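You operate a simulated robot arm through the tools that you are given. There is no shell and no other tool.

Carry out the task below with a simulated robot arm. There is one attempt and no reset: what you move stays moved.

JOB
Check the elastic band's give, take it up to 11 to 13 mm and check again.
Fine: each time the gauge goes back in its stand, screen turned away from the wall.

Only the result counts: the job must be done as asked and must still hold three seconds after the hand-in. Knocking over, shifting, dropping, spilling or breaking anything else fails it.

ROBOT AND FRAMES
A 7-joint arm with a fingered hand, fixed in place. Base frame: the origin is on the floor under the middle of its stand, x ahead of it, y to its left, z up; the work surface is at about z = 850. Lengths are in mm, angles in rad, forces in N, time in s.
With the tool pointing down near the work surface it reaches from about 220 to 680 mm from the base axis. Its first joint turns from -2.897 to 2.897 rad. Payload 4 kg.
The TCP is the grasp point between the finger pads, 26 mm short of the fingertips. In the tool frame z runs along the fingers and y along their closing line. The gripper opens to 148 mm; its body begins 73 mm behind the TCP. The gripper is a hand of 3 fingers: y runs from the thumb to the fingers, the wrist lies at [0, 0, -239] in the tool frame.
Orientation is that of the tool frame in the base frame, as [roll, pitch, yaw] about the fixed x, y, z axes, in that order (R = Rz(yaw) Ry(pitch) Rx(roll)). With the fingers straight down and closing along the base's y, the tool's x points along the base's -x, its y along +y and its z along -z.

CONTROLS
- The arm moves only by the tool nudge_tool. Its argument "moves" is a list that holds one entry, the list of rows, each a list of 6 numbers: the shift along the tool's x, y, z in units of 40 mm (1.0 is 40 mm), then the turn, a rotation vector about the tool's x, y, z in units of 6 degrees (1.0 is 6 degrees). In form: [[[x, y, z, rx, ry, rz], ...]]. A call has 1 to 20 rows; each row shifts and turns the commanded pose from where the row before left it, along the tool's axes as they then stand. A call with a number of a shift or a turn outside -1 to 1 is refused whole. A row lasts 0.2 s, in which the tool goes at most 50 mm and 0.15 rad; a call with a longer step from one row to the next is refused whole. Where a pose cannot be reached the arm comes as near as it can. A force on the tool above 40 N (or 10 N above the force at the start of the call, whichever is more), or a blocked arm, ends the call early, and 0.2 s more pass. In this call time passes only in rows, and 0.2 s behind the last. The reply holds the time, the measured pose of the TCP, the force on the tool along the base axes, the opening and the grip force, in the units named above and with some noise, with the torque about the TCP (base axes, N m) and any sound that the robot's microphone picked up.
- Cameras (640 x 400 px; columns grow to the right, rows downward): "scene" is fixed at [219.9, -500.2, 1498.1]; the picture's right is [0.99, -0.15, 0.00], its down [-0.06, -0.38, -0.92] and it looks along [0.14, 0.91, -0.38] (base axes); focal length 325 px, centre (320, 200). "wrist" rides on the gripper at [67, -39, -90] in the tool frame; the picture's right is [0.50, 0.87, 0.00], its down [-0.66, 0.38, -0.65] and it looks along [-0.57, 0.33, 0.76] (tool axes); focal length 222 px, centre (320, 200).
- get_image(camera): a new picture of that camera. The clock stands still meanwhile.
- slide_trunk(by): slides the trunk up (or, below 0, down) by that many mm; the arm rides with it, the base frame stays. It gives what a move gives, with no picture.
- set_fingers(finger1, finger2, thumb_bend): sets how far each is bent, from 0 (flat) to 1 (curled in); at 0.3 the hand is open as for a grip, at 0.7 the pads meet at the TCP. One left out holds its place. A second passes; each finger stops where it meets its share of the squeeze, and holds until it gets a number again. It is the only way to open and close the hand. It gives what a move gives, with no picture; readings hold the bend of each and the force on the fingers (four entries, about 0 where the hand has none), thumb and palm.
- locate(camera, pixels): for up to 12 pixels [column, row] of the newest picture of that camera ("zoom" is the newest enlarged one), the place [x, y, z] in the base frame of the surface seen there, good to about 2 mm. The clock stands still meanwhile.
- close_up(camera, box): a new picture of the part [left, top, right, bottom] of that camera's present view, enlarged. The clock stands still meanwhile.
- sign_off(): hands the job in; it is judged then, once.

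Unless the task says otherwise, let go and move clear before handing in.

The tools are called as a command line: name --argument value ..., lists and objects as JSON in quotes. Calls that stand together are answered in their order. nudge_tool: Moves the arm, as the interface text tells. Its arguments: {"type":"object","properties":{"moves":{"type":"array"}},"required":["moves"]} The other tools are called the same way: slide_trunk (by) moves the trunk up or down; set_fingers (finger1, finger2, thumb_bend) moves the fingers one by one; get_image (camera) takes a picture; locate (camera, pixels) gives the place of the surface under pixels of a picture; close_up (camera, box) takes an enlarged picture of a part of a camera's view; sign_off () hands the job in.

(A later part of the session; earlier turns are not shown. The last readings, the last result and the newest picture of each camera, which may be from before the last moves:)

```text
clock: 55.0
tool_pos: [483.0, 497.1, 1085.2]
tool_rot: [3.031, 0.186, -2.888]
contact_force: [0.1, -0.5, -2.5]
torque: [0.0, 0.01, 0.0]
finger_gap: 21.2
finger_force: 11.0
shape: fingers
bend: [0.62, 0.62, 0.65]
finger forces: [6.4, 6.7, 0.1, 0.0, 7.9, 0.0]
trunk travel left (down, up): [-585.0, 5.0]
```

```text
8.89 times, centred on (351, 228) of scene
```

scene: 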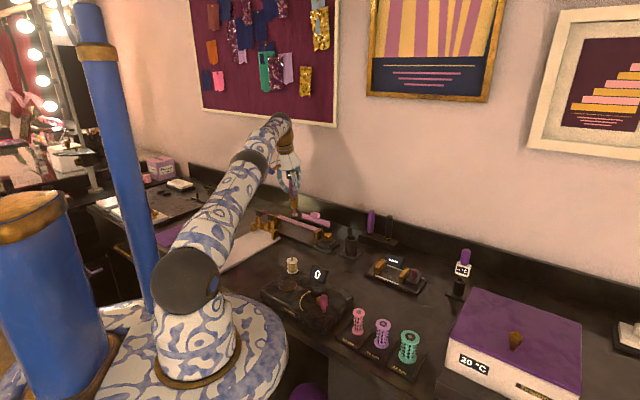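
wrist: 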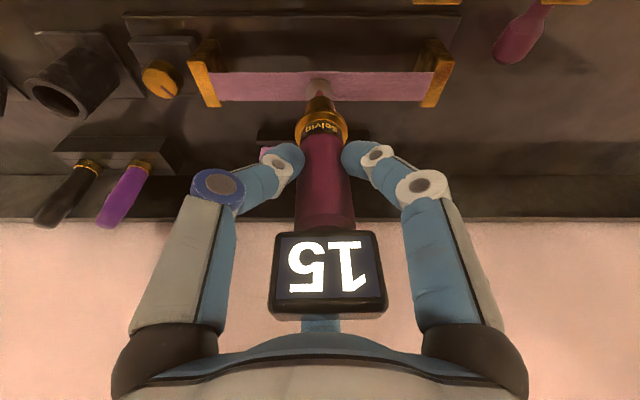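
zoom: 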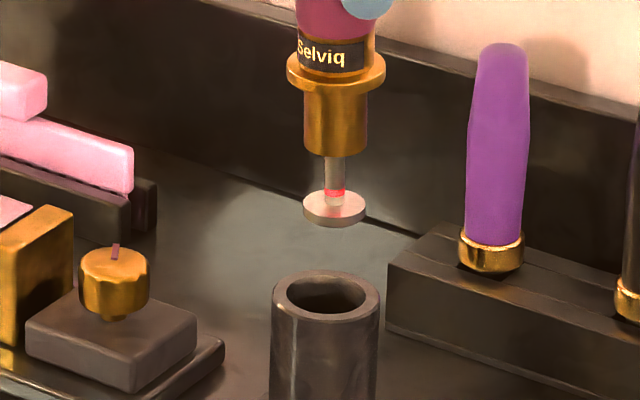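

The gauge is vertical again. Locating foot edges and cup rim points.

locate --camera "zoom" --pixels '[[308, 207], [360, 207], [334, 217], [335, 175], [335, 130], [335, 95], [278, 297], [374, 297], [325, 316], [325, 276], [334, 80], [318, 75]]'

close_up --camera "wrist" --box '[260, 20, 380, 140]'

```text
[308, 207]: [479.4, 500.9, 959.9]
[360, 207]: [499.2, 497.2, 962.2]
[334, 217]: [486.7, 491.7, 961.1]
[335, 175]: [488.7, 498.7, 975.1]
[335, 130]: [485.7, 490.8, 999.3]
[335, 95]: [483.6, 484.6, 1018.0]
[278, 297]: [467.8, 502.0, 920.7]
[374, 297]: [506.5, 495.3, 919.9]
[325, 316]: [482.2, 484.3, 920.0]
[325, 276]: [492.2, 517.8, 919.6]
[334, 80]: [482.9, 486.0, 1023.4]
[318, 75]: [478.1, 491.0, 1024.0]
```

```text
3.33 times, centred on (320, 80) of wrist
```

zoom: 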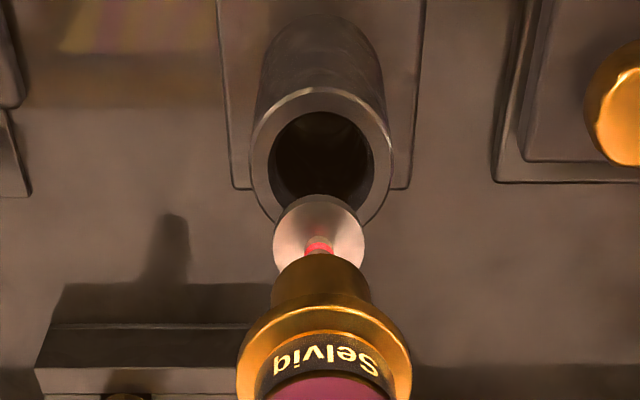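

Foot and cup are aligned laterally (wrist zoom cols 319 vs 320) and within ~2 mm in depth. Lowering 36 mm to bring the foot to the rim.

nudge_tool --moves '[[[0.0488, -0.0283, 0.1416, 0, 0, 0], [0.0278, -0.0163, 0.1466, 0, 0, 0], [0.0278, -0.0163, 0.1466, 0, 0, 0], [0.0278, -0.0163, 0.1466, 0, 0, 0], [0.0278, -0.0163, 0.1466, 0, 0, 0], [0.0278, -0.0163, 0.1466, 0, 0, 0]]]'

close_up --camera "scene" --box '[331, 205, 371, 250]'

close_up --camera "wrist" --box '[260, 20, 380, 140]'

```text
clock: 56.5
tool_pos: [483.2, 497.1, 1047.4]
tool_rot: [3.033, 0.186, -2.89]
contact_force: [-0.4, 0.4, -2.1]
torque: [-0.03, -0.03, -0.02]
finger_gap: 21.0
finger_force: 10.6
shape: fingers
bend: [0.62, 0.62, 0.65]
finger forces: [6.3, 6.7, 0.0, 0.1, 7.9, 0.0]
trunk travel left (down, up): [-585.0, 5.0]
```

```text
8.89 times, centred on (351, 228) of scene
```

zoom: 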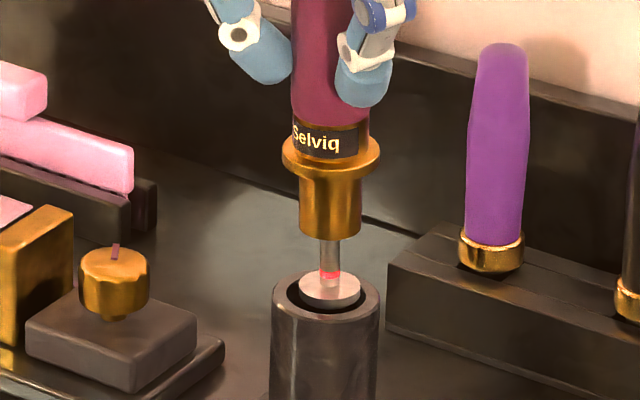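

```text
3.33 times, centred on (320, 80) of wrist
```

zoom: 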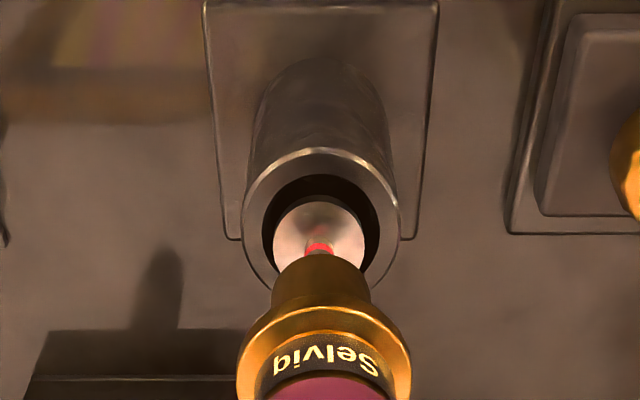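

The foot is centred over the cup opening. Continuing down 48 mm at a gentle pace.

nudge_tool --moves '[[[0.0458, -0.0063, 0.1446, 0, 0, 0], [0.0278, -0.0163, 0.1466, 0, 0, 0], [0.0278, -0.0163, 0.1466, 0, 0, 0], [0.0278, -0.0163, 0.1466, 0, 0, 0], [0.0278, -0.0163, 0.1466, 0, 0, 0], [0.0278, -0.0163, 0.1466, 0, 0, 0], [0.0278, -0.0163, 0.1466, 0, 0, 0], [0.0278, -0.0163, 0.1466, 0, 0, 0]]]'

close_up --camera "scene" --box '[331, 205, 371, 250]'

```text
clock: 58.2
tool_pos: [481.5, 496.7, 1000.6]
tool_rot: [3.032, 0.188, -2.889]
contact_force: [-0.4, 0.5, -3.3]
torque: [-0.01, 0.0, -0.01]
finger_gap: 21.3
finger_force: 10.4
shape: fingers
bend: [0.62, 0.62, 0.65]
finger forces: [6.3, 6.7, 0.0, 0.0, 7.9, 0.0]
trunk travel left (down, up): [-585.0, 5.0]
```

```text
8.89 times, centred on (351, 228) of scene
```

zoom: 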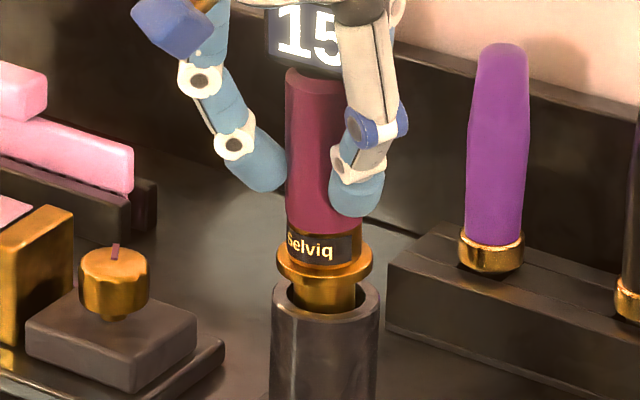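

The barrel is inside the cup, flange ~13 mm above the rim. I'll check the gauge's verticality before finishing the insertion.

locate --camera "zoom" --pixels '[[315, 90], [315, 120], [315, 150], [315, 180], [315, 210], [315, 225], [320, 270], [325, 300], [290, 45], [325, 60], [300, 20], [320, 20]]'

get_image --camera "wrist"

```text
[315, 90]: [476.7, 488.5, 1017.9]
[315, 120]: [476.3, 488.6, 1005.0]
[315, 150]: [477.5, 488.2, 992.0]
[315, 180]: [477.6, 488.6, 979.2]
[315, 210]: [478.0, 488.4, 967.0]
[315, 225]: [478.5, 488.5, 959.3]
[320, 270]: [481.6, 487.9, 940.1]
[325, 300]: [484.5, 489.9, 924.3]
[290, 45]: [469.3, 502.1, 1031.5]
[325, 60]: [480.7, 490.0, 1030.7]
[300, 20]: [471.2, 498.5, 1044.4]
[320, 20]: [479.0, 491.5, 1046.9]
```

```text
taken
```

wrist: 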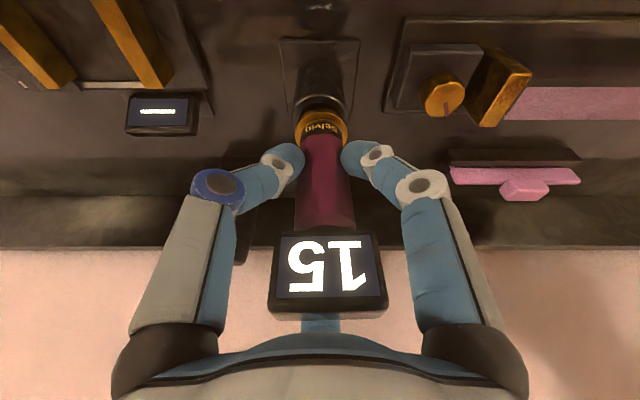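

The handle front stays at y≈488.5 from z 1018 down to 959, so the gauge is vertical and the barrel is centred. Lowering the last ~13 mm.

nudge_tool --moves '[[[0.0139, -0.0081, 0.0733, 0, 0, 0], [0.0139, -0.0081, 0.0733, 0, 0, 0], [0.0139, -0.0081, 0.0733, 0, 0, 0], [0.0139, -0.0081, 0.0733, 0, 0, 0]]]'

close_up --camera "scene" --box '[331, 205, 371, 250]'

```text
clock: 59.2
tool_pos: [482.7, 497.4, 989.5]
tool_rot: [3.032, 0.186, -2.89]
contact_force: [-0.1, 0.2, -1.3]
torque: [0.0, 0.0, 0.01]
finger_gap: 21.1
finger_force: 10.7
shape: fingers
bend: [0.62, 0.62, 0.65]
finger forces: [6.2, 6.7, 0.1, 0.0, 7.9, 0.0]
trunk travel left (down, up): [-585.0, 5.0]
```

```text
8.89 times, centred on (351, 228) of scene
```

zoom: 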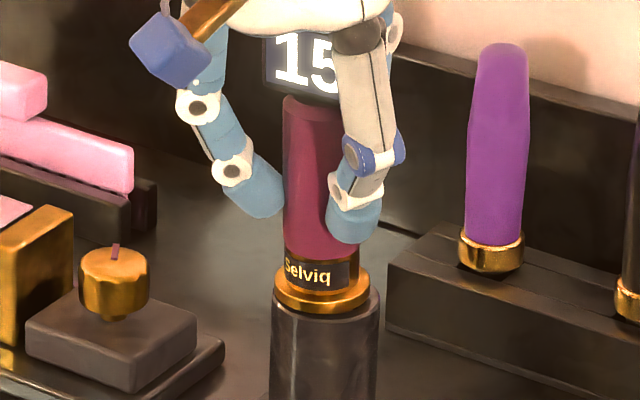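

The flange is essentially at the rim. Lowering 2 mm more in half-millimetre-ish steps until the weight is taken.

nudge_tool --moves '[[[0.0046, -0.0027, 0.0244, 0, 0, 0], [0.0046, -0.0027, 0.0244, 0, 0, 0], [0, 0, 0, 0, 0, 0]]]'

close_up --camera "scene" --box '[331, 205, 371, 250]'

```text
clock: 60.0
tool_pos: [481.8, 497.5, 987.0]
tool_rot: [3.032, 0.189, -2.891]
contact_force: [0.8, 0.1, 3.4]
torque: [0.01, 0.0, 0.0]
finger_gap: 20.8
finger_force: 12.2
shape: fingers
bend: [0.62, 0.62, 0.65]
finger forces: [6.8, 8.0, 0.1, 0.0, 8.3, 0.0]
trunk travel left (down, up): [-585.0, 5.0]
```

```text
8.89 times, centred on (351, 228) of scene
```

zoom: 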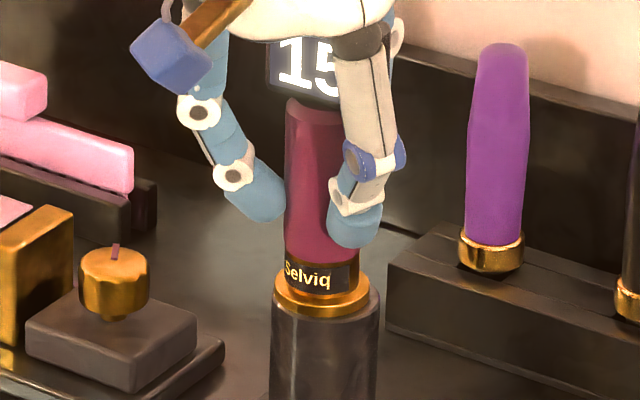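

The gauge is seated (force +3.4 N, weight plus light press). Opening the fingers a little, then fully.

set_fingers --finger1 0.55 --finger2 0.55 --thumb_bend 0.55

set_fingers --finger1 0.3 --finger2 0.3 --thumb_bend 0.3

close_up --camera "scene" --box '[325, 190, 385, 265]'

get_image --camera "wrist"

```text
clock: 61.0
tool_pos: [482.6, 497.4, 986.1]
tool_rot: [3.031, 0.186, -2.89]
contact_force: [0.2, -0.1, 0.7]
torque: [0.04, -0.03, -0.02]
finger_gap: 45.1
finger_force: 0.0
shape: fingers
bend: [0.55, 0.55, 0.55]
finger forces: [0.0, 0.0, 0.1, 0.1, 0.0, 0.0]
trunk travel left (down, up): [-585.0, 5.0]
```

```text
clock: 62.0
tool_pos: [482.5, 496.7, 987.1]
tool_rot: [3.032, 0.187, -2.89]
contact_force: [0.2, 0.9, -0.3]
torque: [-0.02, 0.01, 0.01]
finger_gap: 126.6
finger_force: 0.1
shape: fingers
bend: [0.3, 0.3, 0.3]
finger forces: [0.1, 0.0, 0.0, 0.0, 0.1, 0.0]
trunk travel left (down, up): [-585.0, 5.0]
```

```text
5.33 times, centred on (355, 228) of scene
```

zoom: 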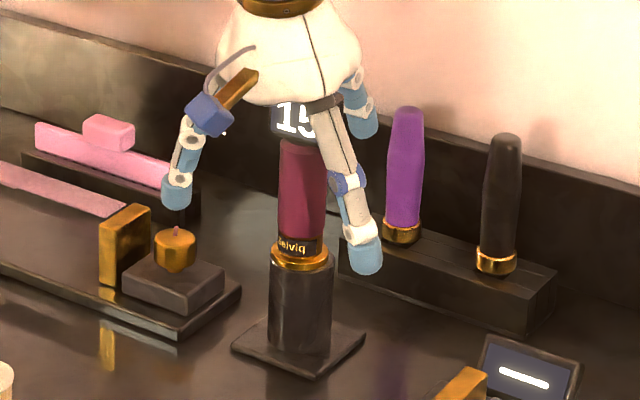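

```text
taken
```

wrist: 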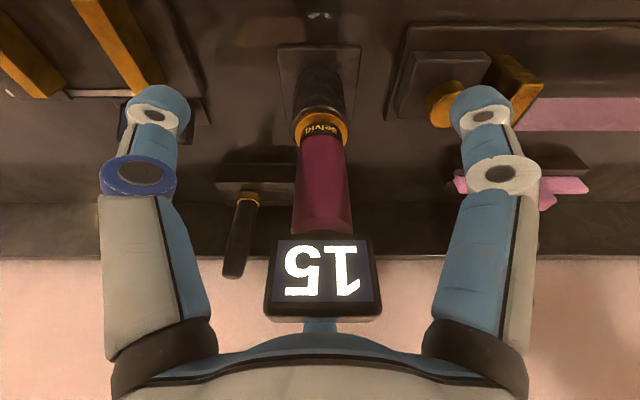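

The gauge stands upright in its cup, screen (reading 15) facing away from the wall. Lifting the open hand straight up 120 mm clear of it.

nudge_tool --moves '[[[-0.0463, 0.0272, -0.2443, 0, 0, 0], [-0.0463, 0.0272, -0.2443, 0, 0, 0], [-0.0925, 0.0543, -0.4885, 0, 0, 0], [-0.0925, 0.0543, -0.4885, 0, 0, 0], [-0.0925, 0.0543, -0.4885, 0, 0, 0], [-0.0925, 0.0543, -0.4885, 0, 0, 0], [-0.0925, 0.0543, -0.4885, 0, 0, 0]]]'

get_image --camera "scene"

close_up --camera "scene" --box '[310, 220, 350, 260]'

get_image --camera "wrist"

```text
clock: 63.6
tool_pos: [479.6, 495.9, 1106.8]
tool_rot: [3.03, 0.188, -2.891]
contact_force: [0.7, 0.4, 0.6]
torque: [0.04, -0.03, 0.03]
finger_gap: 126.4
finger_force: 0.1
shape: fingers
bend: [0.3, 0.3, 0.3]
finger forces: [0.0, 0.1, 0.0, 0.1, 0.0, 0.1]
trunk travel left (down, up): [-585.0, 5.0]
```

```text
taken
```

scene: 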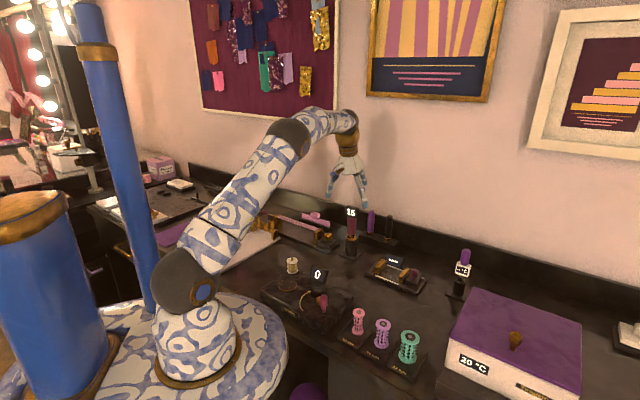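

```text
10.00 times, centred on (330, 240) of scene
```

zoom: 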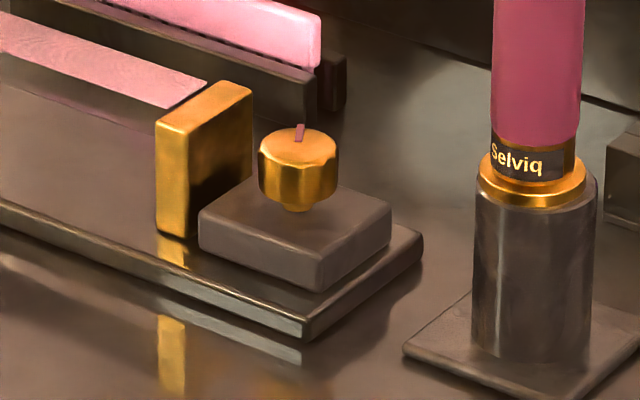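

```text
taken
```

wrist: 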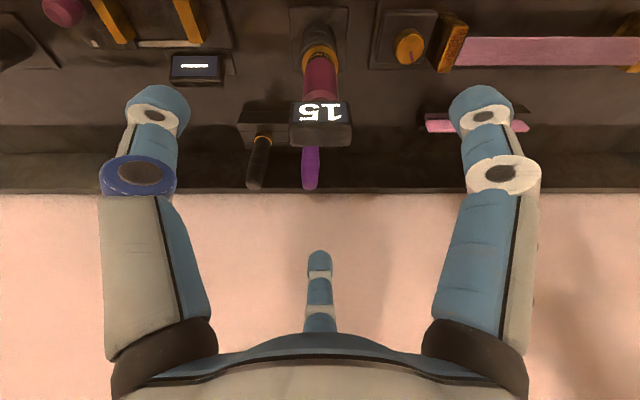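

The gauge remains upright reading 15. The knob (scene zoom (300,170)) has the gold post only ~14 mm to its left, so I must grip with the finger gap toward the post. I'll back away from the wall, turn the tool +65° and reduce the tilt to ~4°.

set_fingers --finger1 0.47 --finger2 0.47 --thumb_bend 0.47

nudge_tool --moves '[[[0.746, 0.119, -0.129, 0, 0, 0], [0.746, 0.119, -0.129, 0, 0, 0], [0.746, 0.119, -0.129, 0, 0, 0], [0.746, 0.119, -0.129, 0, 0, 0], [0.746, 0.119, -0.129, 0, 0, 0], [0, 0, 0, 0, 0, 0.985], [0, 0, 0, 0, 0, 0.985], [0, 0, 0, 0, 0, 0.985], [0, 0, 0, 0, 0, 0.985], [0, 0, 0, 0, 0, 0.985], [0, 0, 0, 0, 0, 0.985], [0, 0, 0, 0, 0, 0.985], [0, 0, 0, 0, 0, 0.985], [0, 0, 0, 0, 0, 0.985], [0, 0, 0, 0, 0, 0.985], [0, 0, 0, 0, 0, 0.985], [0, 0, 0, 0.664, -0.058, 0], [0, 0, 0, 0.664, -0.058, 0]]]'

get_image --camera "wrist"

```text
clock: 64.7
tool_pos: [480.2, 496.5, 1105.6]
tool_rot: [3.032, 0.187, -2.89]
contact_force: [0.2, -0.2, 0.4]
torque: [-0.03, -0.01, 0.03]
finger_gap: 72.6
finger_force: 0.0
shape: fingers
bend: [0.47, 0.47, 0.47]
finger forces: [0.0, 0.1, 0.2, 0.0, 0.0, 0.0]
trunk travel left (down, up): [-585.0, 5.0]
```

```text
clock: 68.5
tool_pos: [329.9, 479.6, 1106.5]
tool_rot: [3.064, -0.007, 2.27]
contact_force: [-0.1, 0.7, -0.4]
torque: [-0.02, 0.0, 0.03]
finger_gap: 72.3
finger_force: 0.1
shape: fingers
bend: [0.47, 0.47, 0.47]
finger forces: [0.0, 0.0, 0.0, 0.0, 0.0, 0.0]
trunk travel left (down, up): [-585.0, 5.0]
```

```text
taken
```

wrist: 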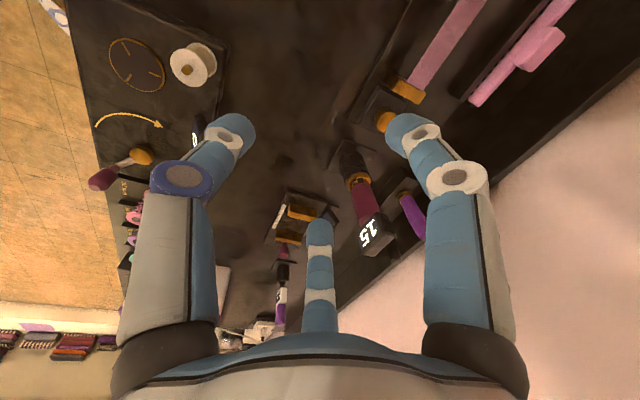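

The hand is now at yaw 130°, tilt ~4.5°. Re-measuring the knob's centre and the post from the scene camera.

close_up --camera "scene" --box '[316, 225, 348, 245]'

locate --camera "zoom" --pixels '[[268, 135], [245, 150], [300, 165], [330, 150], [280, 165], [240, 185], [320, 185], [280, 230], [130, 60], [180, 60], [100, 100], [200, 100]]'

```text
16.00 times, centred on (332, 235) of scene
```

zoom: 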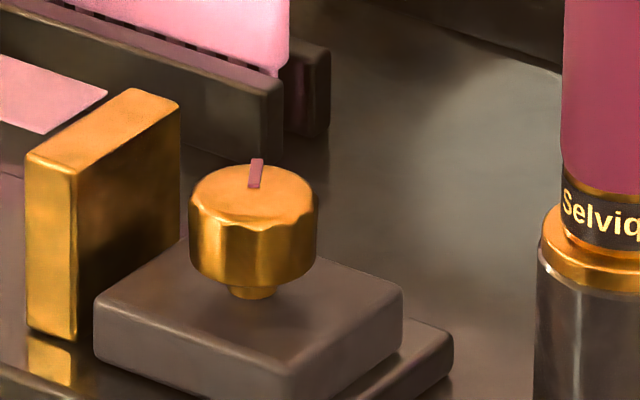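

```text
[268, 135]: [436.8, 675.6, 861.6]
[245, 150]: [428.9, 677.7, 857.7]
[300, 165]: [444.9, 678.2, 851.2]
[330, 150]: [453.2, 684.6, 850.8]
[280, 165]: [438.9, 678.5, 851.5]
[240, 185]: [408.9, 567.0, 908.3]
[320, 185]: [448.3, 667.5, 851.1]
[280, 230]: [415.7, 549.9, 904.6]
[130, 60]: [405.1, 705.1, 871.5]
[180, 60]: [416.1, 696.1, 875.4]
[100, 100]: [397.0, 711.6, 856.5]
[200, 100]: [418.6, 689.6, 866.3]
```

Knob's top ellipse spans cols 191–317; locating its centre, edges, and post corners.

locate --camera "zoom" --pixels '[[253, 200], [197, 200], [309, 200], [253, 226], [258, 175], [254, 260], [252, 293], [125, 95], [170, 100], [70, 165], [35, 155], [175, 140]]'

```text
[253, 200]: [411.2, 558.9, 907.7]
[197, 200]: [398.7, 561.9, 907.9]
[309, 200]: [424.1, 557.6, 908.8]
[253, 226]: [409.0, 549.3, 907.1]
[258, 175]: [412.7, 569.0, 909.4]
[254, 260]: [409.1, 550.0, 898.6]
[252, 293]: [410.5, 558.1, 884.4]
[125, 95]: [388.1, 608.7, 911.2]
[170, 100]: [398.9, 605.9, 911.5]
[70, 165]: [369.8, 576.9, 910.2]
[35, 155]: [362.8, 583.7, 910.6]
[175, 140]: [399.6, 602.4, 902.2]
```

Knob centre ≈(411.3,561.5), top z≈908, radius ~13.5; the post's face is at u≈-145 with top 911. I'll bring the hand over the knob at z≈960 and finish with 5° more turn.

nudge_tool --moves '[[[0.0383, 0.425, 0.646, 0, 0, 0], [0.0383, 0.425, 0.646, 0, 0, 0], [0.0383, 0.425, 0.646, 0, 0, 0], [0.0383, 0.425, 0.646, 0, 0, 0], [0.0383, 0.425, 0.646, 0, 0, 0], [0.0383, 0.425, 0.646, 0, 0, 0], [0, 0, 0, 0, 0, 0.833]]]'

get_image --camera "wrist"

close_up --camera "scene" --box '[290, 185, 380, 260]'

```text
clock: 70.0
tool_pos: [410.5, 558.9, 960.1]
tool_rot: [3.066, -0.013, 2.181]
contact_force: [-0.1, 0.4, -0.8]
torque: [0.0, 0.0, 0.03]
finger_gap: 72.5
finger_force: 0.0
shape: fingers
bend: [0.47, 0.47, 0.47]
finger forces: [0.0, 0.0, 0.0, 0.1, 0.0, 0.1]
trunk travel left (down, up): [-585.0, 5.0]
```

```text
taken
```

wrist: 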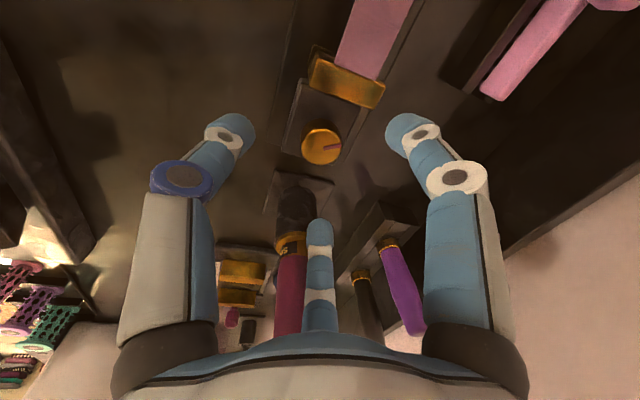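

```text
5.33 times, centred on (335, 222) of scene
```

zoom: 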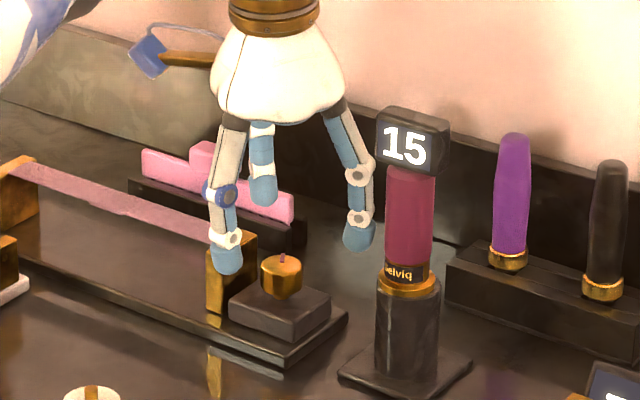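

The hand is over the knob, its fingers clear of the gauge and post; the knob is at wrist (321,147) with its mark to the right. Descending 44 mm around it.

nudge_tool --moves '[[[0.0043, -0.0128, 0.22, 0, 0, 0], [0.0043, -0.0128, 0.22, 0, 0, 0], [0.0043, -0.0128, 0.22, 0, 0, 0], [0.0043, -0.0128, 0.22, 0, 0, 0], [0.0043, -0.0128, 0.22, 0, 0, 0]]]'

get_image --camera "wrist"

close_up --camera "scene" --box '[290, 195, 370, 260]'

```text
clock: 71.2
tool_pos: [409.1, 561.8, 916.9]
tool_rot: [3.065, -0.016, 2.183]
contact_force: [-0.5, 0.1, 0.5]
torque: [0.0, 0.01, 0.01]
finger_gap: 72.6
finger_force: 0.0
shape: fingers
bend: [0.47, 0.47, 0.47]
finger forces: [0.0, 0.0, 0.0, 0.1, 0.1, 0.1]
trunk travel left (down, up): [-585.0, 5.0]
```

```text
taken
```

wrist: 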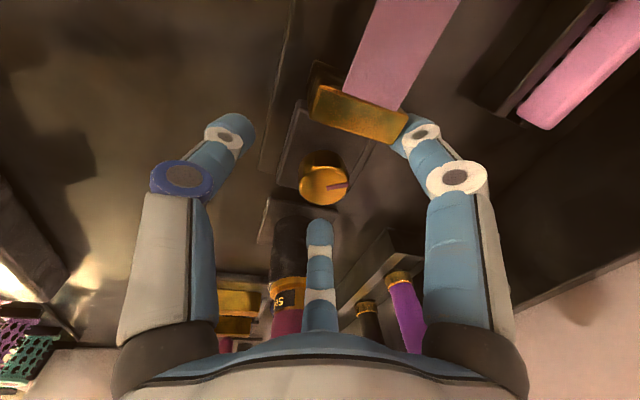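

```text
6.15 times, centred on (330, 228) of scene
```

zoom: 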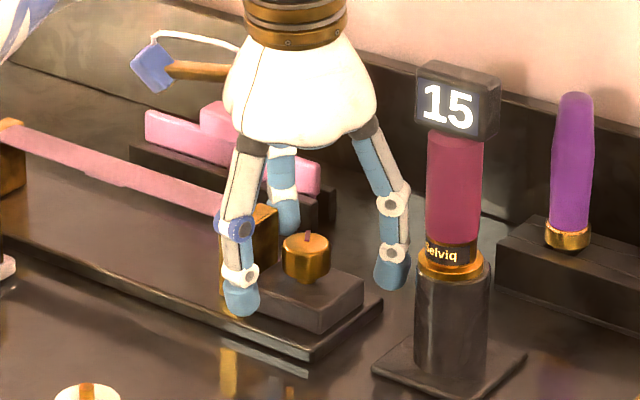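

No contact so far (forces ≈0); the knob is centred among the fingers. Closing on the knob.

set_fingers --finger1 0.58 --finger2 0.58 --thumb_bend 0.58

get_image --camera "wrist"

```text
clock: 72.2
tool_pos: [409.7, 562.0, 916.1]
tool_rot: [3.067, -0.015, 2.182]
contact_force: [2.5, 0.7, 1.5]
torque: [0.06, -0.01, -0.09]
finger_gap: 42.6
finger_force: 1.1
shape: fingers
bend: [0.56, 0.57, 0.57]
finger forces: [1.9, 0.0, 0.1, 0.0, 0.1, 0.0]
trunk travel left (down, up): [-585.0, 5.0]
```

```text
taken
```

wrist: 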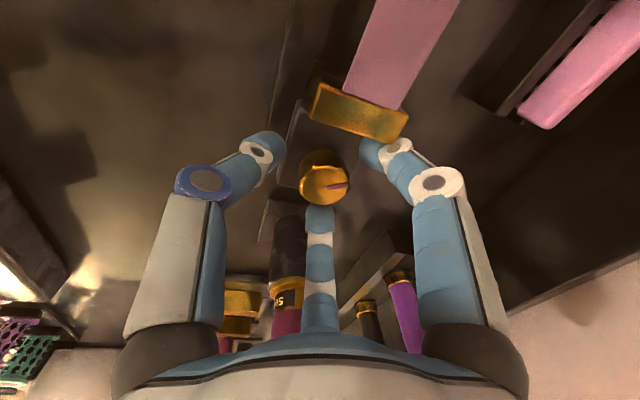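

One finger reports 1.9 N already, so the hand may be off-centre. Locating the knob top and fingertips in this view to correct it.

locate --camera "wrist" --pixels '[[323, 183], [305, 185], [342, 180], [323, 200], [320, 168], [320, 215], [268, 142], [372, 150], [320, 240], [258, 152], [395, 148], [340, 100]]'

close_up --camera "wrist" --box '[240, 90, 400, 240]'

close_up --camera "scene" --box '[310, 215, 350, 245]'

```text
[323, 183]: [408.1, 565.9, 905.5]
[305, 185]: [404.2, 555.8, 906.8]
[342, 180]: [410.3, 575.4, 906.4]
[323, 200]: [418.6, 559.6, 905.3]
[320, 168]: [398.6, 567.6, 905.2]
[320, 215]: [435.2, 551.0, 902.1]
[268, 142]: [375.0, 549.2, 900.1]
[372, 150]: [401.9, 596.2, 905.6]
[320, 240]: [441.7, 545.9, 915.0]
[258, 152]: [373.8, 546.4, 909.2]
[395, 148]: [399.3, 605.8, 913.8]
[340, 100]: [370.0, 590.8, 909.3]
```

```text
2.67 times, centred on (320, 165) of wrist
```

zoom: 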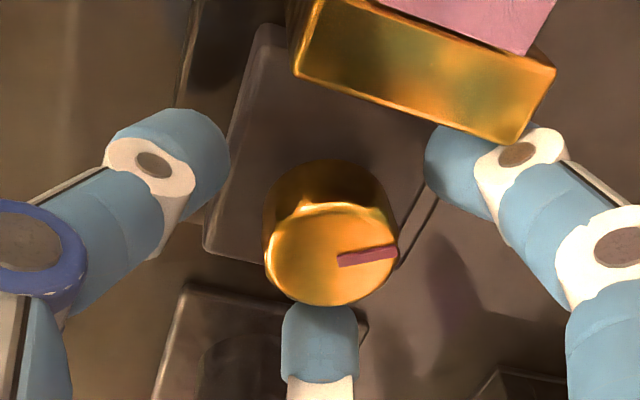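

```text
13.33 times, centred on (330, 230) of scene
```

zoom: 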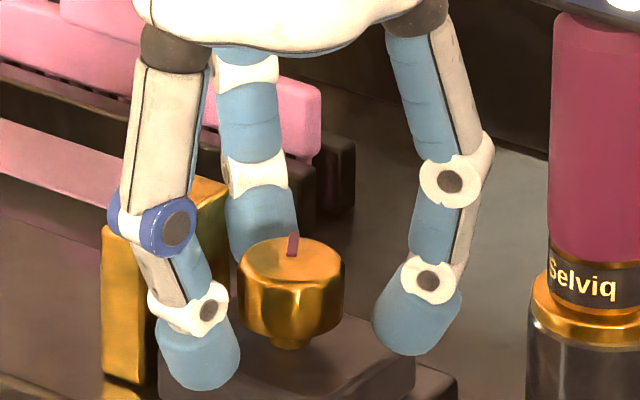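

Comparing fingertips and knob in the same scene zoom to get a consistent centring error.

locate --camera "zoom" --pixels '[[198, 350], [170, 350], [230, 350], [415, 320], [385, 320], [450, 310], [262, 225], [235, 210], [290, 258], [240, 262], [340, 262], [292, 310]]'

```text
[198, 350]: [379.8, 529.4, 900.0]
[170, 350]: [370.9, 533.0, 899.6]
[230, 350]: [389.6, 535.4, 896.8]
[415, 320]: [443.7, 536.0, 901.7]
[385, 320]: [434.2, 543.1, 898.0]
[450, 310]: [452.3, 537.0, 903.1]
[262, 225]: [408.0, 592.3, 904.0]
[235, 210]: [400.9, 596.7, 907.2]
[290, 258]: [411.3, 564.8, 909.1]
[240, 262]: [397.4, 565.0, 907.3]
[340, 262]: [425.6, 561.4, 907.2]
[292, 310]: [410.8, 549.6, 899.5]
```

By this view the knob is centred (all tips ~38 mm from its axis), so the 1.9 N is finger 1 brushing the post corner. I'll turn +10° (away from the post) and raise 4 mm before closing.

nudge_tool --moves '[[[0, 0, -0.05, 0, 0, 0.833], [0, 0, -0.05, 0, 0, 0.833]]]'

set_fingers --finger1 0.6 --finger2 0.6 --thumb_bend 0.6

close_up --camera "wrist" --box '[240, 90, 400, 240]'

close_up --camera "scene" --box '[310, 215, 350, 245]'

```text
clock: 72.8
tool_pos: [410.0, 561.4, 921.5]
tool_rot: [3.07, -0.027, 2.008]
contact_force: [0.7, -0.4, -0.8]
torque: [0.01, -0.01, -0.02]
finger_gap: 39.9
finger_force: 0.1
shape: fingers
bend: [0.57, 0.57, 0.57]
finger forces: [0.0, 0.0, 0.1, 0.0, 0.0, 0.0]
trunk travel left (down, up): [-585.0, 5.0]
```

```text
clock: 73.8
tool_pos: [410.2, 561.4, 920.6]
tool_rot: [3.068, -0.026, 2.007]
contact_force: [-1.0, 0.2, 0.4]
torque: [0.03, 0.01, -0.02]
finger_gap: 30.1
finger_force: 0.0
shape: fingers
bend: [0.6, 0.6, 0.6]
finger forces: [0.1, 0.0, 0.0, 0.0, 0.1, 0.0]
trunk travel left (down, up): [-585.0, 5.0]
```

```text
2.67 times, centred on (320, 165) of wrist
```

zoom: 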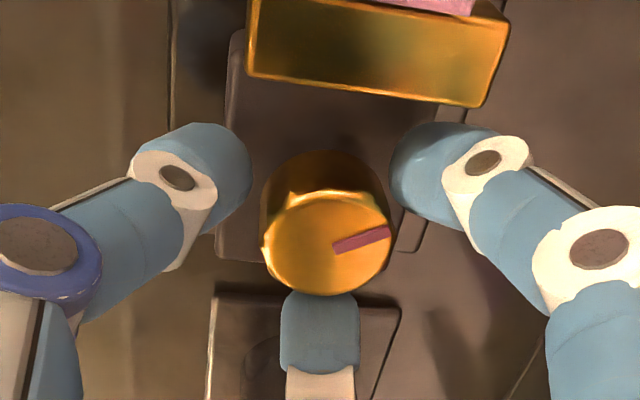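

```text
13.33 times, centred on (330, 230) of scene
```

zoom: 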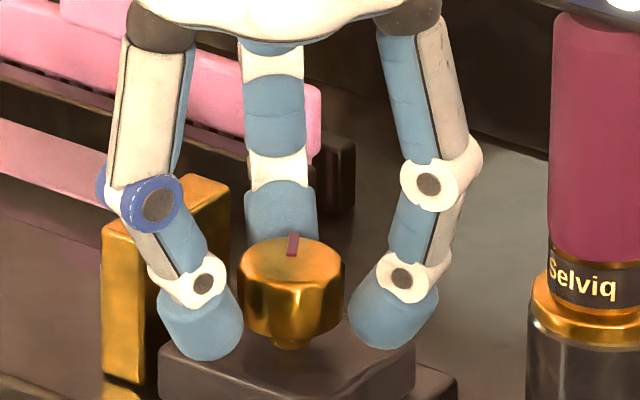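

Free of the post, with no finger forces. Closing until each finger meets the knob.

set_fingers --finger1 0.75 --finger2 0.75 --thumb_bend 0.75

close_up --camera "wrist" --box '[240, 90, 400, 240]'

close_up --camera "scene" --box '[310, 215, 350, 245]'

```text
clock: 74.8
tool_pos: [410.2, 561.2, 921.3]
tool_rot: [3.069, -0.026, 2.007]
contact_force: [-3.8, -2.4, -6.5]
torque: [-0.1, 0.15, 0.02]
finger_gap: 20.2
finger_force: 18.3
shape: fingers
bend: [0.62, 0.62, 0.66]
finger forces: [10.4, 9.9, 0.0, 0.0, 15.8, 0.1]
trunk travel left (down, up): [-585.0, 5.0]
```

```text
2.67 times, centred on (320, 165) of wrist
```

zoom: 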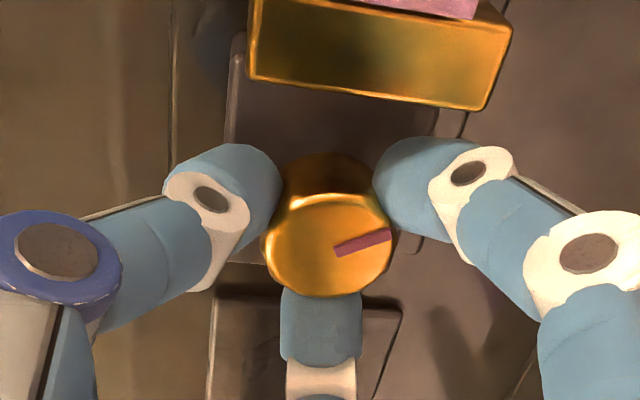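

```text
13.33 times, centred on (330, 230) of scene
```

zoom: 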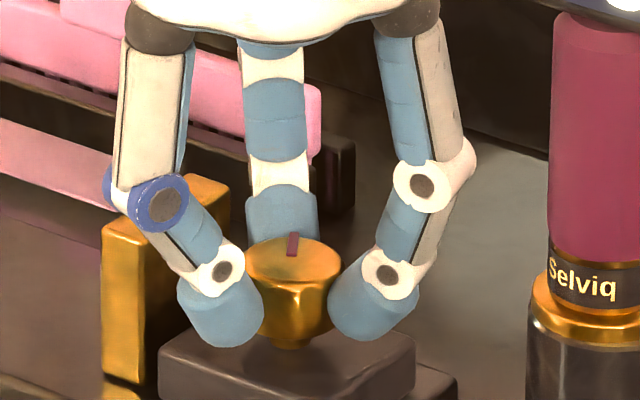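

Firm three-finger grip on the knob (10–16 N). Turning clockwise 15° first and checking the mark at wrist zoom (362,243).

nudge_tool --moves '[[[0, 0, 0, 0, 0, 0.5], [0, 0, 0, 0, 0, 0.5], [0, 0, 0, 0, 0, 0.5], [0, 0, 0, 0, 0, 0.5], [0, 0, 0, 0, 0, 0.5]]]'

close_up --camera "wrist" --box '[240, 90, 400, 240]'

close_up --camera "scene" --box '[310, 215, 350, 245]'

```text
clock: 76.0
tool_pos: [409.6, 561.9, 920.1]
tool_rot: [3.08, -0.046, 1.745]
contact_force: [-5.3, -2.8, -4.9]
torque: [-0.11, 0.15, 0.07]
finger_gap: 19.9
finger_force: 18.4
shape: fingers
bend: [0.62, 0.62, 0.66]
finger forces: [10.2, 10.3, 0.0, 0.0, 16.7, 0.0]
trunk travel left (down, up): [-585.0, 5.0]
```

```text
2.67 times, centred on (320, 165) of wrist
```

zoom: 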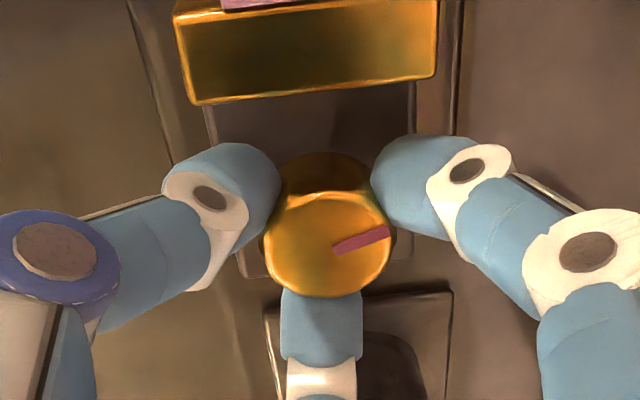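

```text
13.33 times, centred on (330, 230) of scene
```

zoom: 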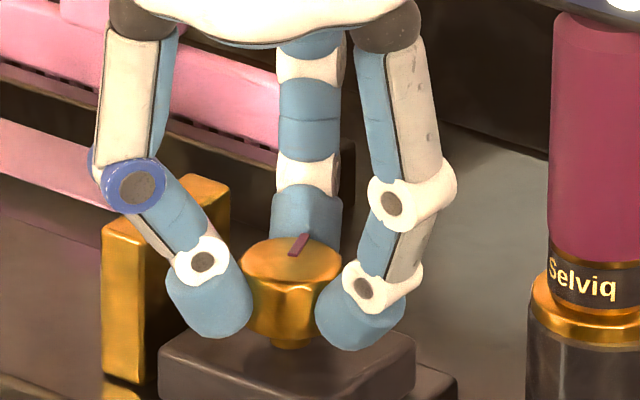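

The knob follows (mark stays fixed relative to the fingers), with little torque. Turning another 12°.

nudge_tool --moves '[[[0, 0, 0, 0, 0, 0.5], [0, 0, 0, 0, 0, 0.5], [0, 0, 0, 0, 0, 0.5], [0, 0, 0, 0, 0, 0.5]]]'

close_up --camera "wrist" --box '[240, 90, 400, 240]'

close_up --camera "scene" --box '[268, 205, 348, 255]'

```text
clock: 77.0
tool_pos: [409.9, 560.7, 920.7]
tool_rot: [3.09, -0.057, 1.536]
contact_force: [-5.1, -4.5, -6.2]
torque: [-0.16, 0.12, 0.01]
finger_gap: 19.7
finger_force: 19.1
shape: fingers
bend: [0.62, 0.62, 0.66]
finger forces: [9.5, 10.9, 0.0, 0.0, 16.3, 0.0]
trunk travel left (down, up): [-585.0, 5.0]
```

```text
2.67 times, centred on (320, 165) of wrist
```

zoom: 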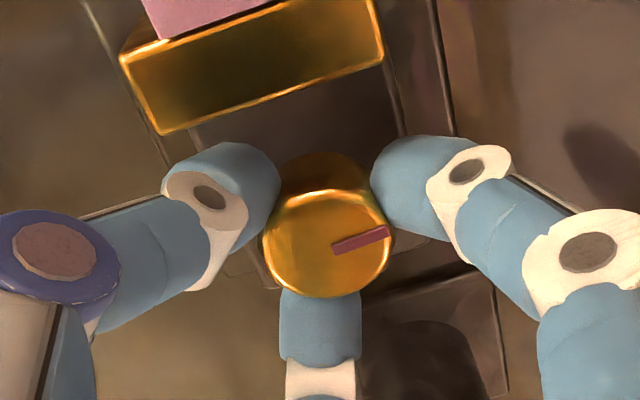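

```text
8.00 times, centred on (308, 230) of scene
```

zoom: 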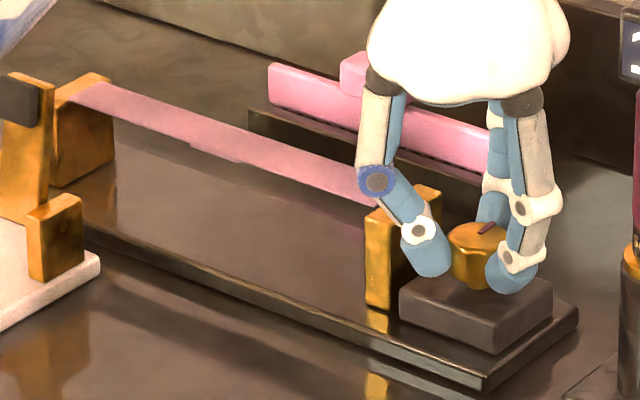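

27° turned so far. The thumb is still clear of the post at this height, so I'll turn 12° further on this grip.

nudge_tool --moves '[[[0, 0, 0, 0, 0, 0.5], [0, 0, 0, 0, 0, 0.5], [0, 0, 0, 0, 0, 0.5], [0, 0, 0, 0, 0, 0.5]]]'

close_up --camera "wrist" --box '[240, 90, 400, 240]'

close_up --camera "scene" --box '[310, 215, 350, 245]'

```text
clock: 78.0
tool_pos: [409.1, 561.7, 919.3]
tool_rot: [3.102, -0.068, 1.326]
contact_force: [-6.2, -2.4, -7.6]
torque: [-0.14, 0.12, 0.07]
finger_gap: 19.8
finger_force: 18.0
shape: fingers
bend: [0.62, 0.62, 0.66]
finger forces: [9.8, 10.8, 0.0, 0.0, 15.7, 0.0]
trunk travel left (down, up): [-585.0, 5.0]
```

```text
2.67 times, centred on (320, 165) of wrist
```

zoom: 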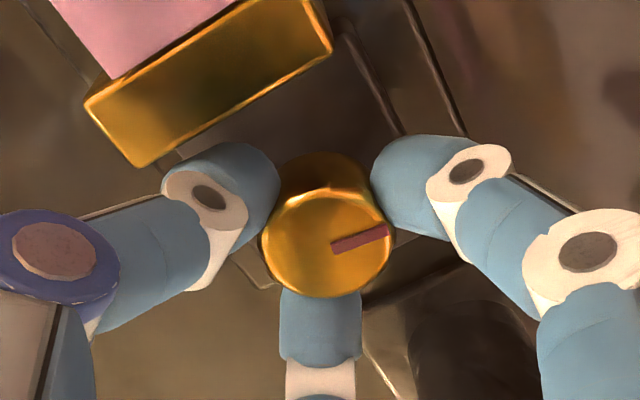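

```text
13.33 times, centred on (330, 230) of scene
```

zoom: 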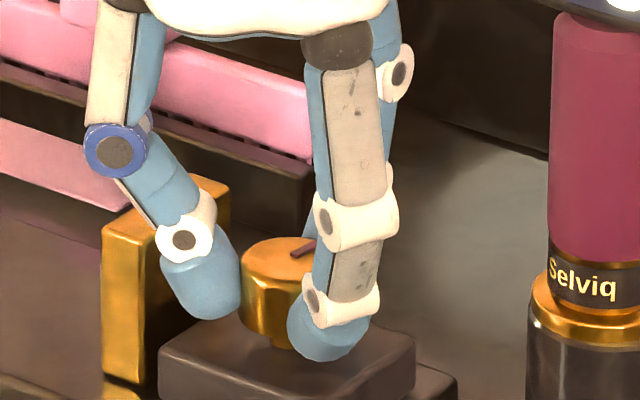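

39° done on this grip. Releasing slightly (thumb kept tight to avoid the post), lifting 25 mm, and turning back for a second stroke.

set_fingers --finger1 0.59 --finger2 0.59 --thumb_bend 0.61

nudge_tool --moves '[[[0, 0, -0.1, 0, 0, 0], [0, 0, -0.26, 0, 0, 0], [0, 0, -0.26, 0, 0, 0]]]'

close_up --camera "scene" --box '[268, 205, 348, 255]'

```text
clock: 79.0
tool_pos: [409.6, 563.0, 920.0]
tool_rot: [3.101, -0.066, 1.327]
contact_force: [0.8, -0.2, -0.3]
torque: [-0.04, -0.01, -0.02]
finger_gap: 29.1
finger_force: 0.0
shape: fingers
bend: [0.59, 0.59, 0.61]
finger forces: [0.0, 0.1, 0.1, 0.0, 0.0, 0.0]
trunk travel left (down, up): [-585.0, 5.0]
```

```text
clock: 79.8
tool_pos: [409.9, 559.8, 944.7]
tool_rot: [3.103, -0.065, 1.327]
contact_force: [-0.6, 0.3, 0.0]
torque: [0.02, 0.01, 0.01]
finger_gap: 29.1
finger_force: 0.1
shape: fingers
bend: [0.59, 0.59, 0.61]
finger forces: [0.0, 0.0, 0.0, 0.1, 0.0, 0.1]
trunk travel left (down, up): [-585.0, 5.0]
```

```text
8.00 times, centred on (308, 230) of scene
```

zoom: 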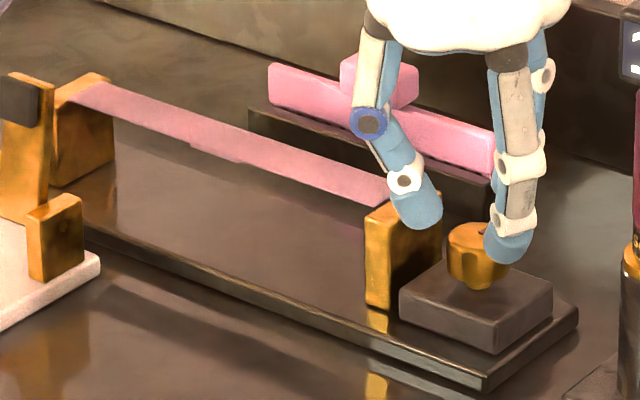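

Clear of knob and post. Turning back 57° above the post height and then descending again around the knob.

nudge_tool --moves '[[[0, 0, 0, 0, 0, -0.95], [0, 0, 0, 0, 0, -0.95], [0, 0, 0, 0, 0, -0.95], [0, 0, 0, 0, 0, -0.95], [0, 0, 0, 0, 0, -0.95], [0, 0, 0, 0, 0, -0.95], [0, 0, 0, 0, 0, -0.95], [0, 0, 0, 0, 0, -0.95], [0, 0, 0, 0, 0, -0.95], [0, 0, 0, 0, 0, -0.95], [0, 0, 0, 0, 0, 0]]]'

close_up --camera "wrist" --box '[240, 70, 400, 220]'

close_up --camera "scene" --box '[310, 215, 350, 245]'

```text
clock: 82.2
tool_pos: [408.2, 559.7, 944.8]
tool_rot: [3.065, -0.004, 2.322]
contact_force: [0.2, -0.9, 0.5]
torque: [-0.03, -0.01, -0.01]
finger_gap: 29.2
finger_force: 0.1
shape: fingers
bend: [0.59, 0.59, 0.61]
finger forces: [0.0, 0.0, 0.1, 0.1, 0.0, 0.0]
trunk travel left (down, up): [-585.0, 5.0]
```

```text
2.67 times, centred on (320, 145) of wrist
```

zoom: 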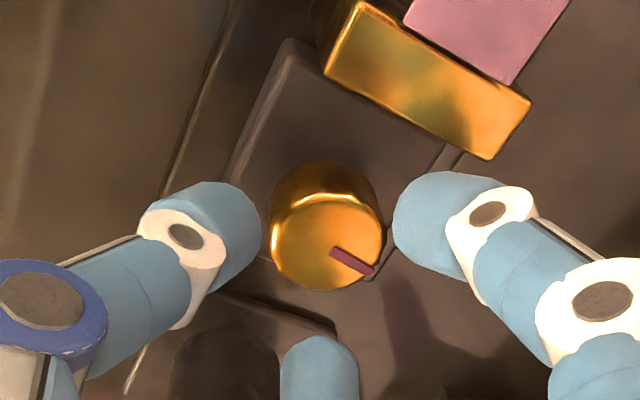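

```text
13.33 times, centred on (330, 230) of scene
```

zoom: 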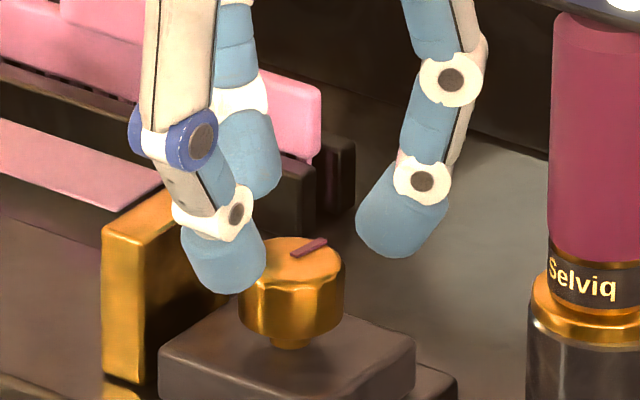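

The knob's mark has moved ~40° clockwise. Descending back around the knob.

nudge_tool --moves '[[[0, 0, 0.15, 0, 0, 0], [0, 0, 0.15, 0, 0, 0], [0, 0, 0.15, 0, 0, 0], [0, 0, 0.15, 0, 0, 0]]]'

close_up --camera "scene" --box '[310, 215, 350, 245]'

```text
clock: 83.2
tool_pos: [410.0, 561.5, 921.9]
tool_rot: [3.062, -0.004, 2.319]
contact_force: [1.2, -0.7, 1.1]
torque: [0.04, -0.01, -0.04]
finger_gap: 29.0
finger_force: 0.8
shape: fingers
bend: [0.6, 0.59, 0.61]
finger forces: [1.6, 0.1, 0.1, 0.0, 0.1, 0.0]
trunk travel left (down, up): [-585.0, 5.0]
```

```text
13.33 times, centred on (330, 230) of scene
```

zoom: 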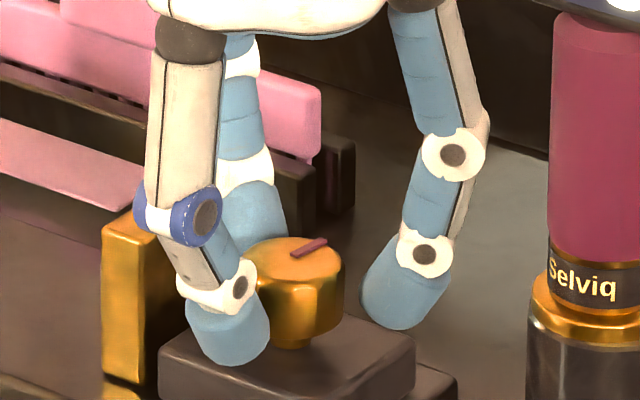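

A light touch (1.6 N) by finger 1 at the post edge; closing on the knob draws it inward.

set_fingers --finger1 0.75 --finger2 0.75 --thumb_bend 0.75

close_up --camera "wrist" --box '[240, 90, 400, 240]'

```text
clock: 84.2
tool_pos: [409.1, 562.7, 920.1]
tool_rot: [3.065, -0.004, 2.321]
contact_force: [-4.9, -2.6, -6.1]
torque: [-0.09, 0.13, 0.02]
finger_gap: 19.1
finger_force: 18.2
shape: fingers
bend: [0.62, 0.62, 0.66]
finger forces: [10.0, 10.0, 0.0, 0.0, 15.7, 0.1]
trunk travel left (down, up): [-585.0, 5.0]
```

```text
2.67 times, centred on (320, 165) of wrist
```

zoom: 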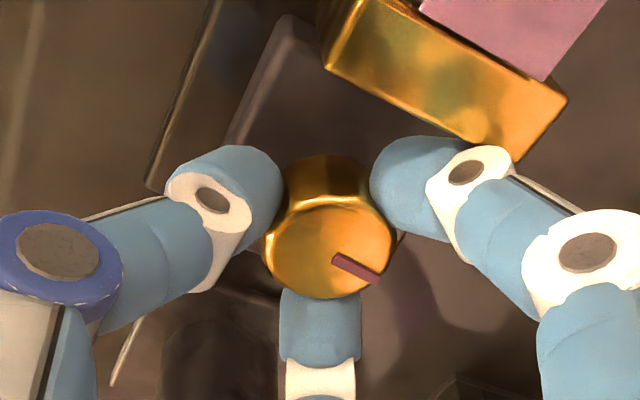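

Gripped again. Turning clockwise 51° in 3° steps.

nudge_tool --moves '[[[0, 0, 0, 0, 0, 0.5], [0, 0, 0, 0, 0, 0.5], [0, 0, 0, 0, 0, 0.5], [0, 0, 0, 0, 0, 0.5], [0, 0, 0, 0, 0, 0.5], [0, 0, 0, 0, 0, 0.5], [0, 0, 0, 0, 0, 0.5], [0, 0, 0, 0, 0, 0.5], [0, 0, 0, 0, 0, 0.5], [0, 0, 0, 0, 0, 0.5], [0, 0, 0, 0, 0, 0.5], [0, 0, 0, 0, 0, 0.5], [0, 0, 0, 0, 0, 0.5], [0, 0, 0, 0, 0, 0.5], [0, 0, 0, 0, 0, 0.5], [0, 0, 0, 0, 0, 0.5], [0, 0, 0, 0, 0, 0.5]]]'

close_up --camera "wrist" --box '[240, 90, 400, 240]'

close_up --camera "scene" --box '[310, 215, 350, 245]'

```text
clock: 87.8
tool_pos: [409.8, 563.7, 920.6]
tool_rot: [3.094, -0.061, 1.43]
contact_force: [-6.6, 0.8, -4.6]
torque: [-0.1, 0.13, 0.03]
finger_gap: 18.9
finger_force: 18.3
shape: fingers
bend: [0.62, 0.62, 0.66]
finger forces: [9.7, 10.5, 0.0, 0.1, 16.6, 0.0]
trunk travel left (down, up): [-585.0, 5.0]
```

```text
2.67 times, centred on (320, 165) of wrist
```

zoom: 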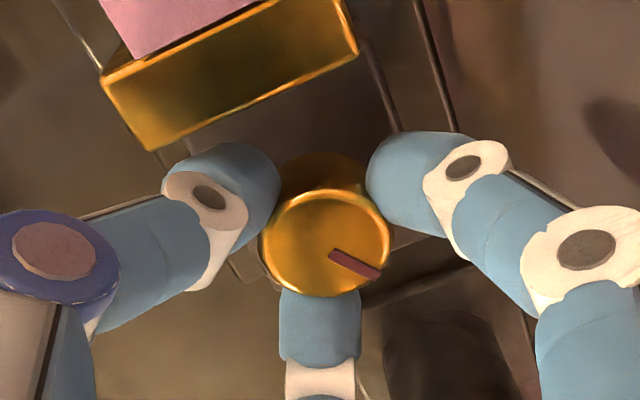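

```text
13.33 times, centred on (330, 230) of scene
```

zoom: 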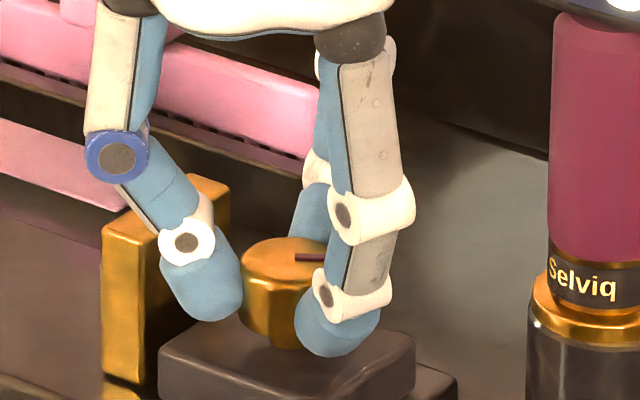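

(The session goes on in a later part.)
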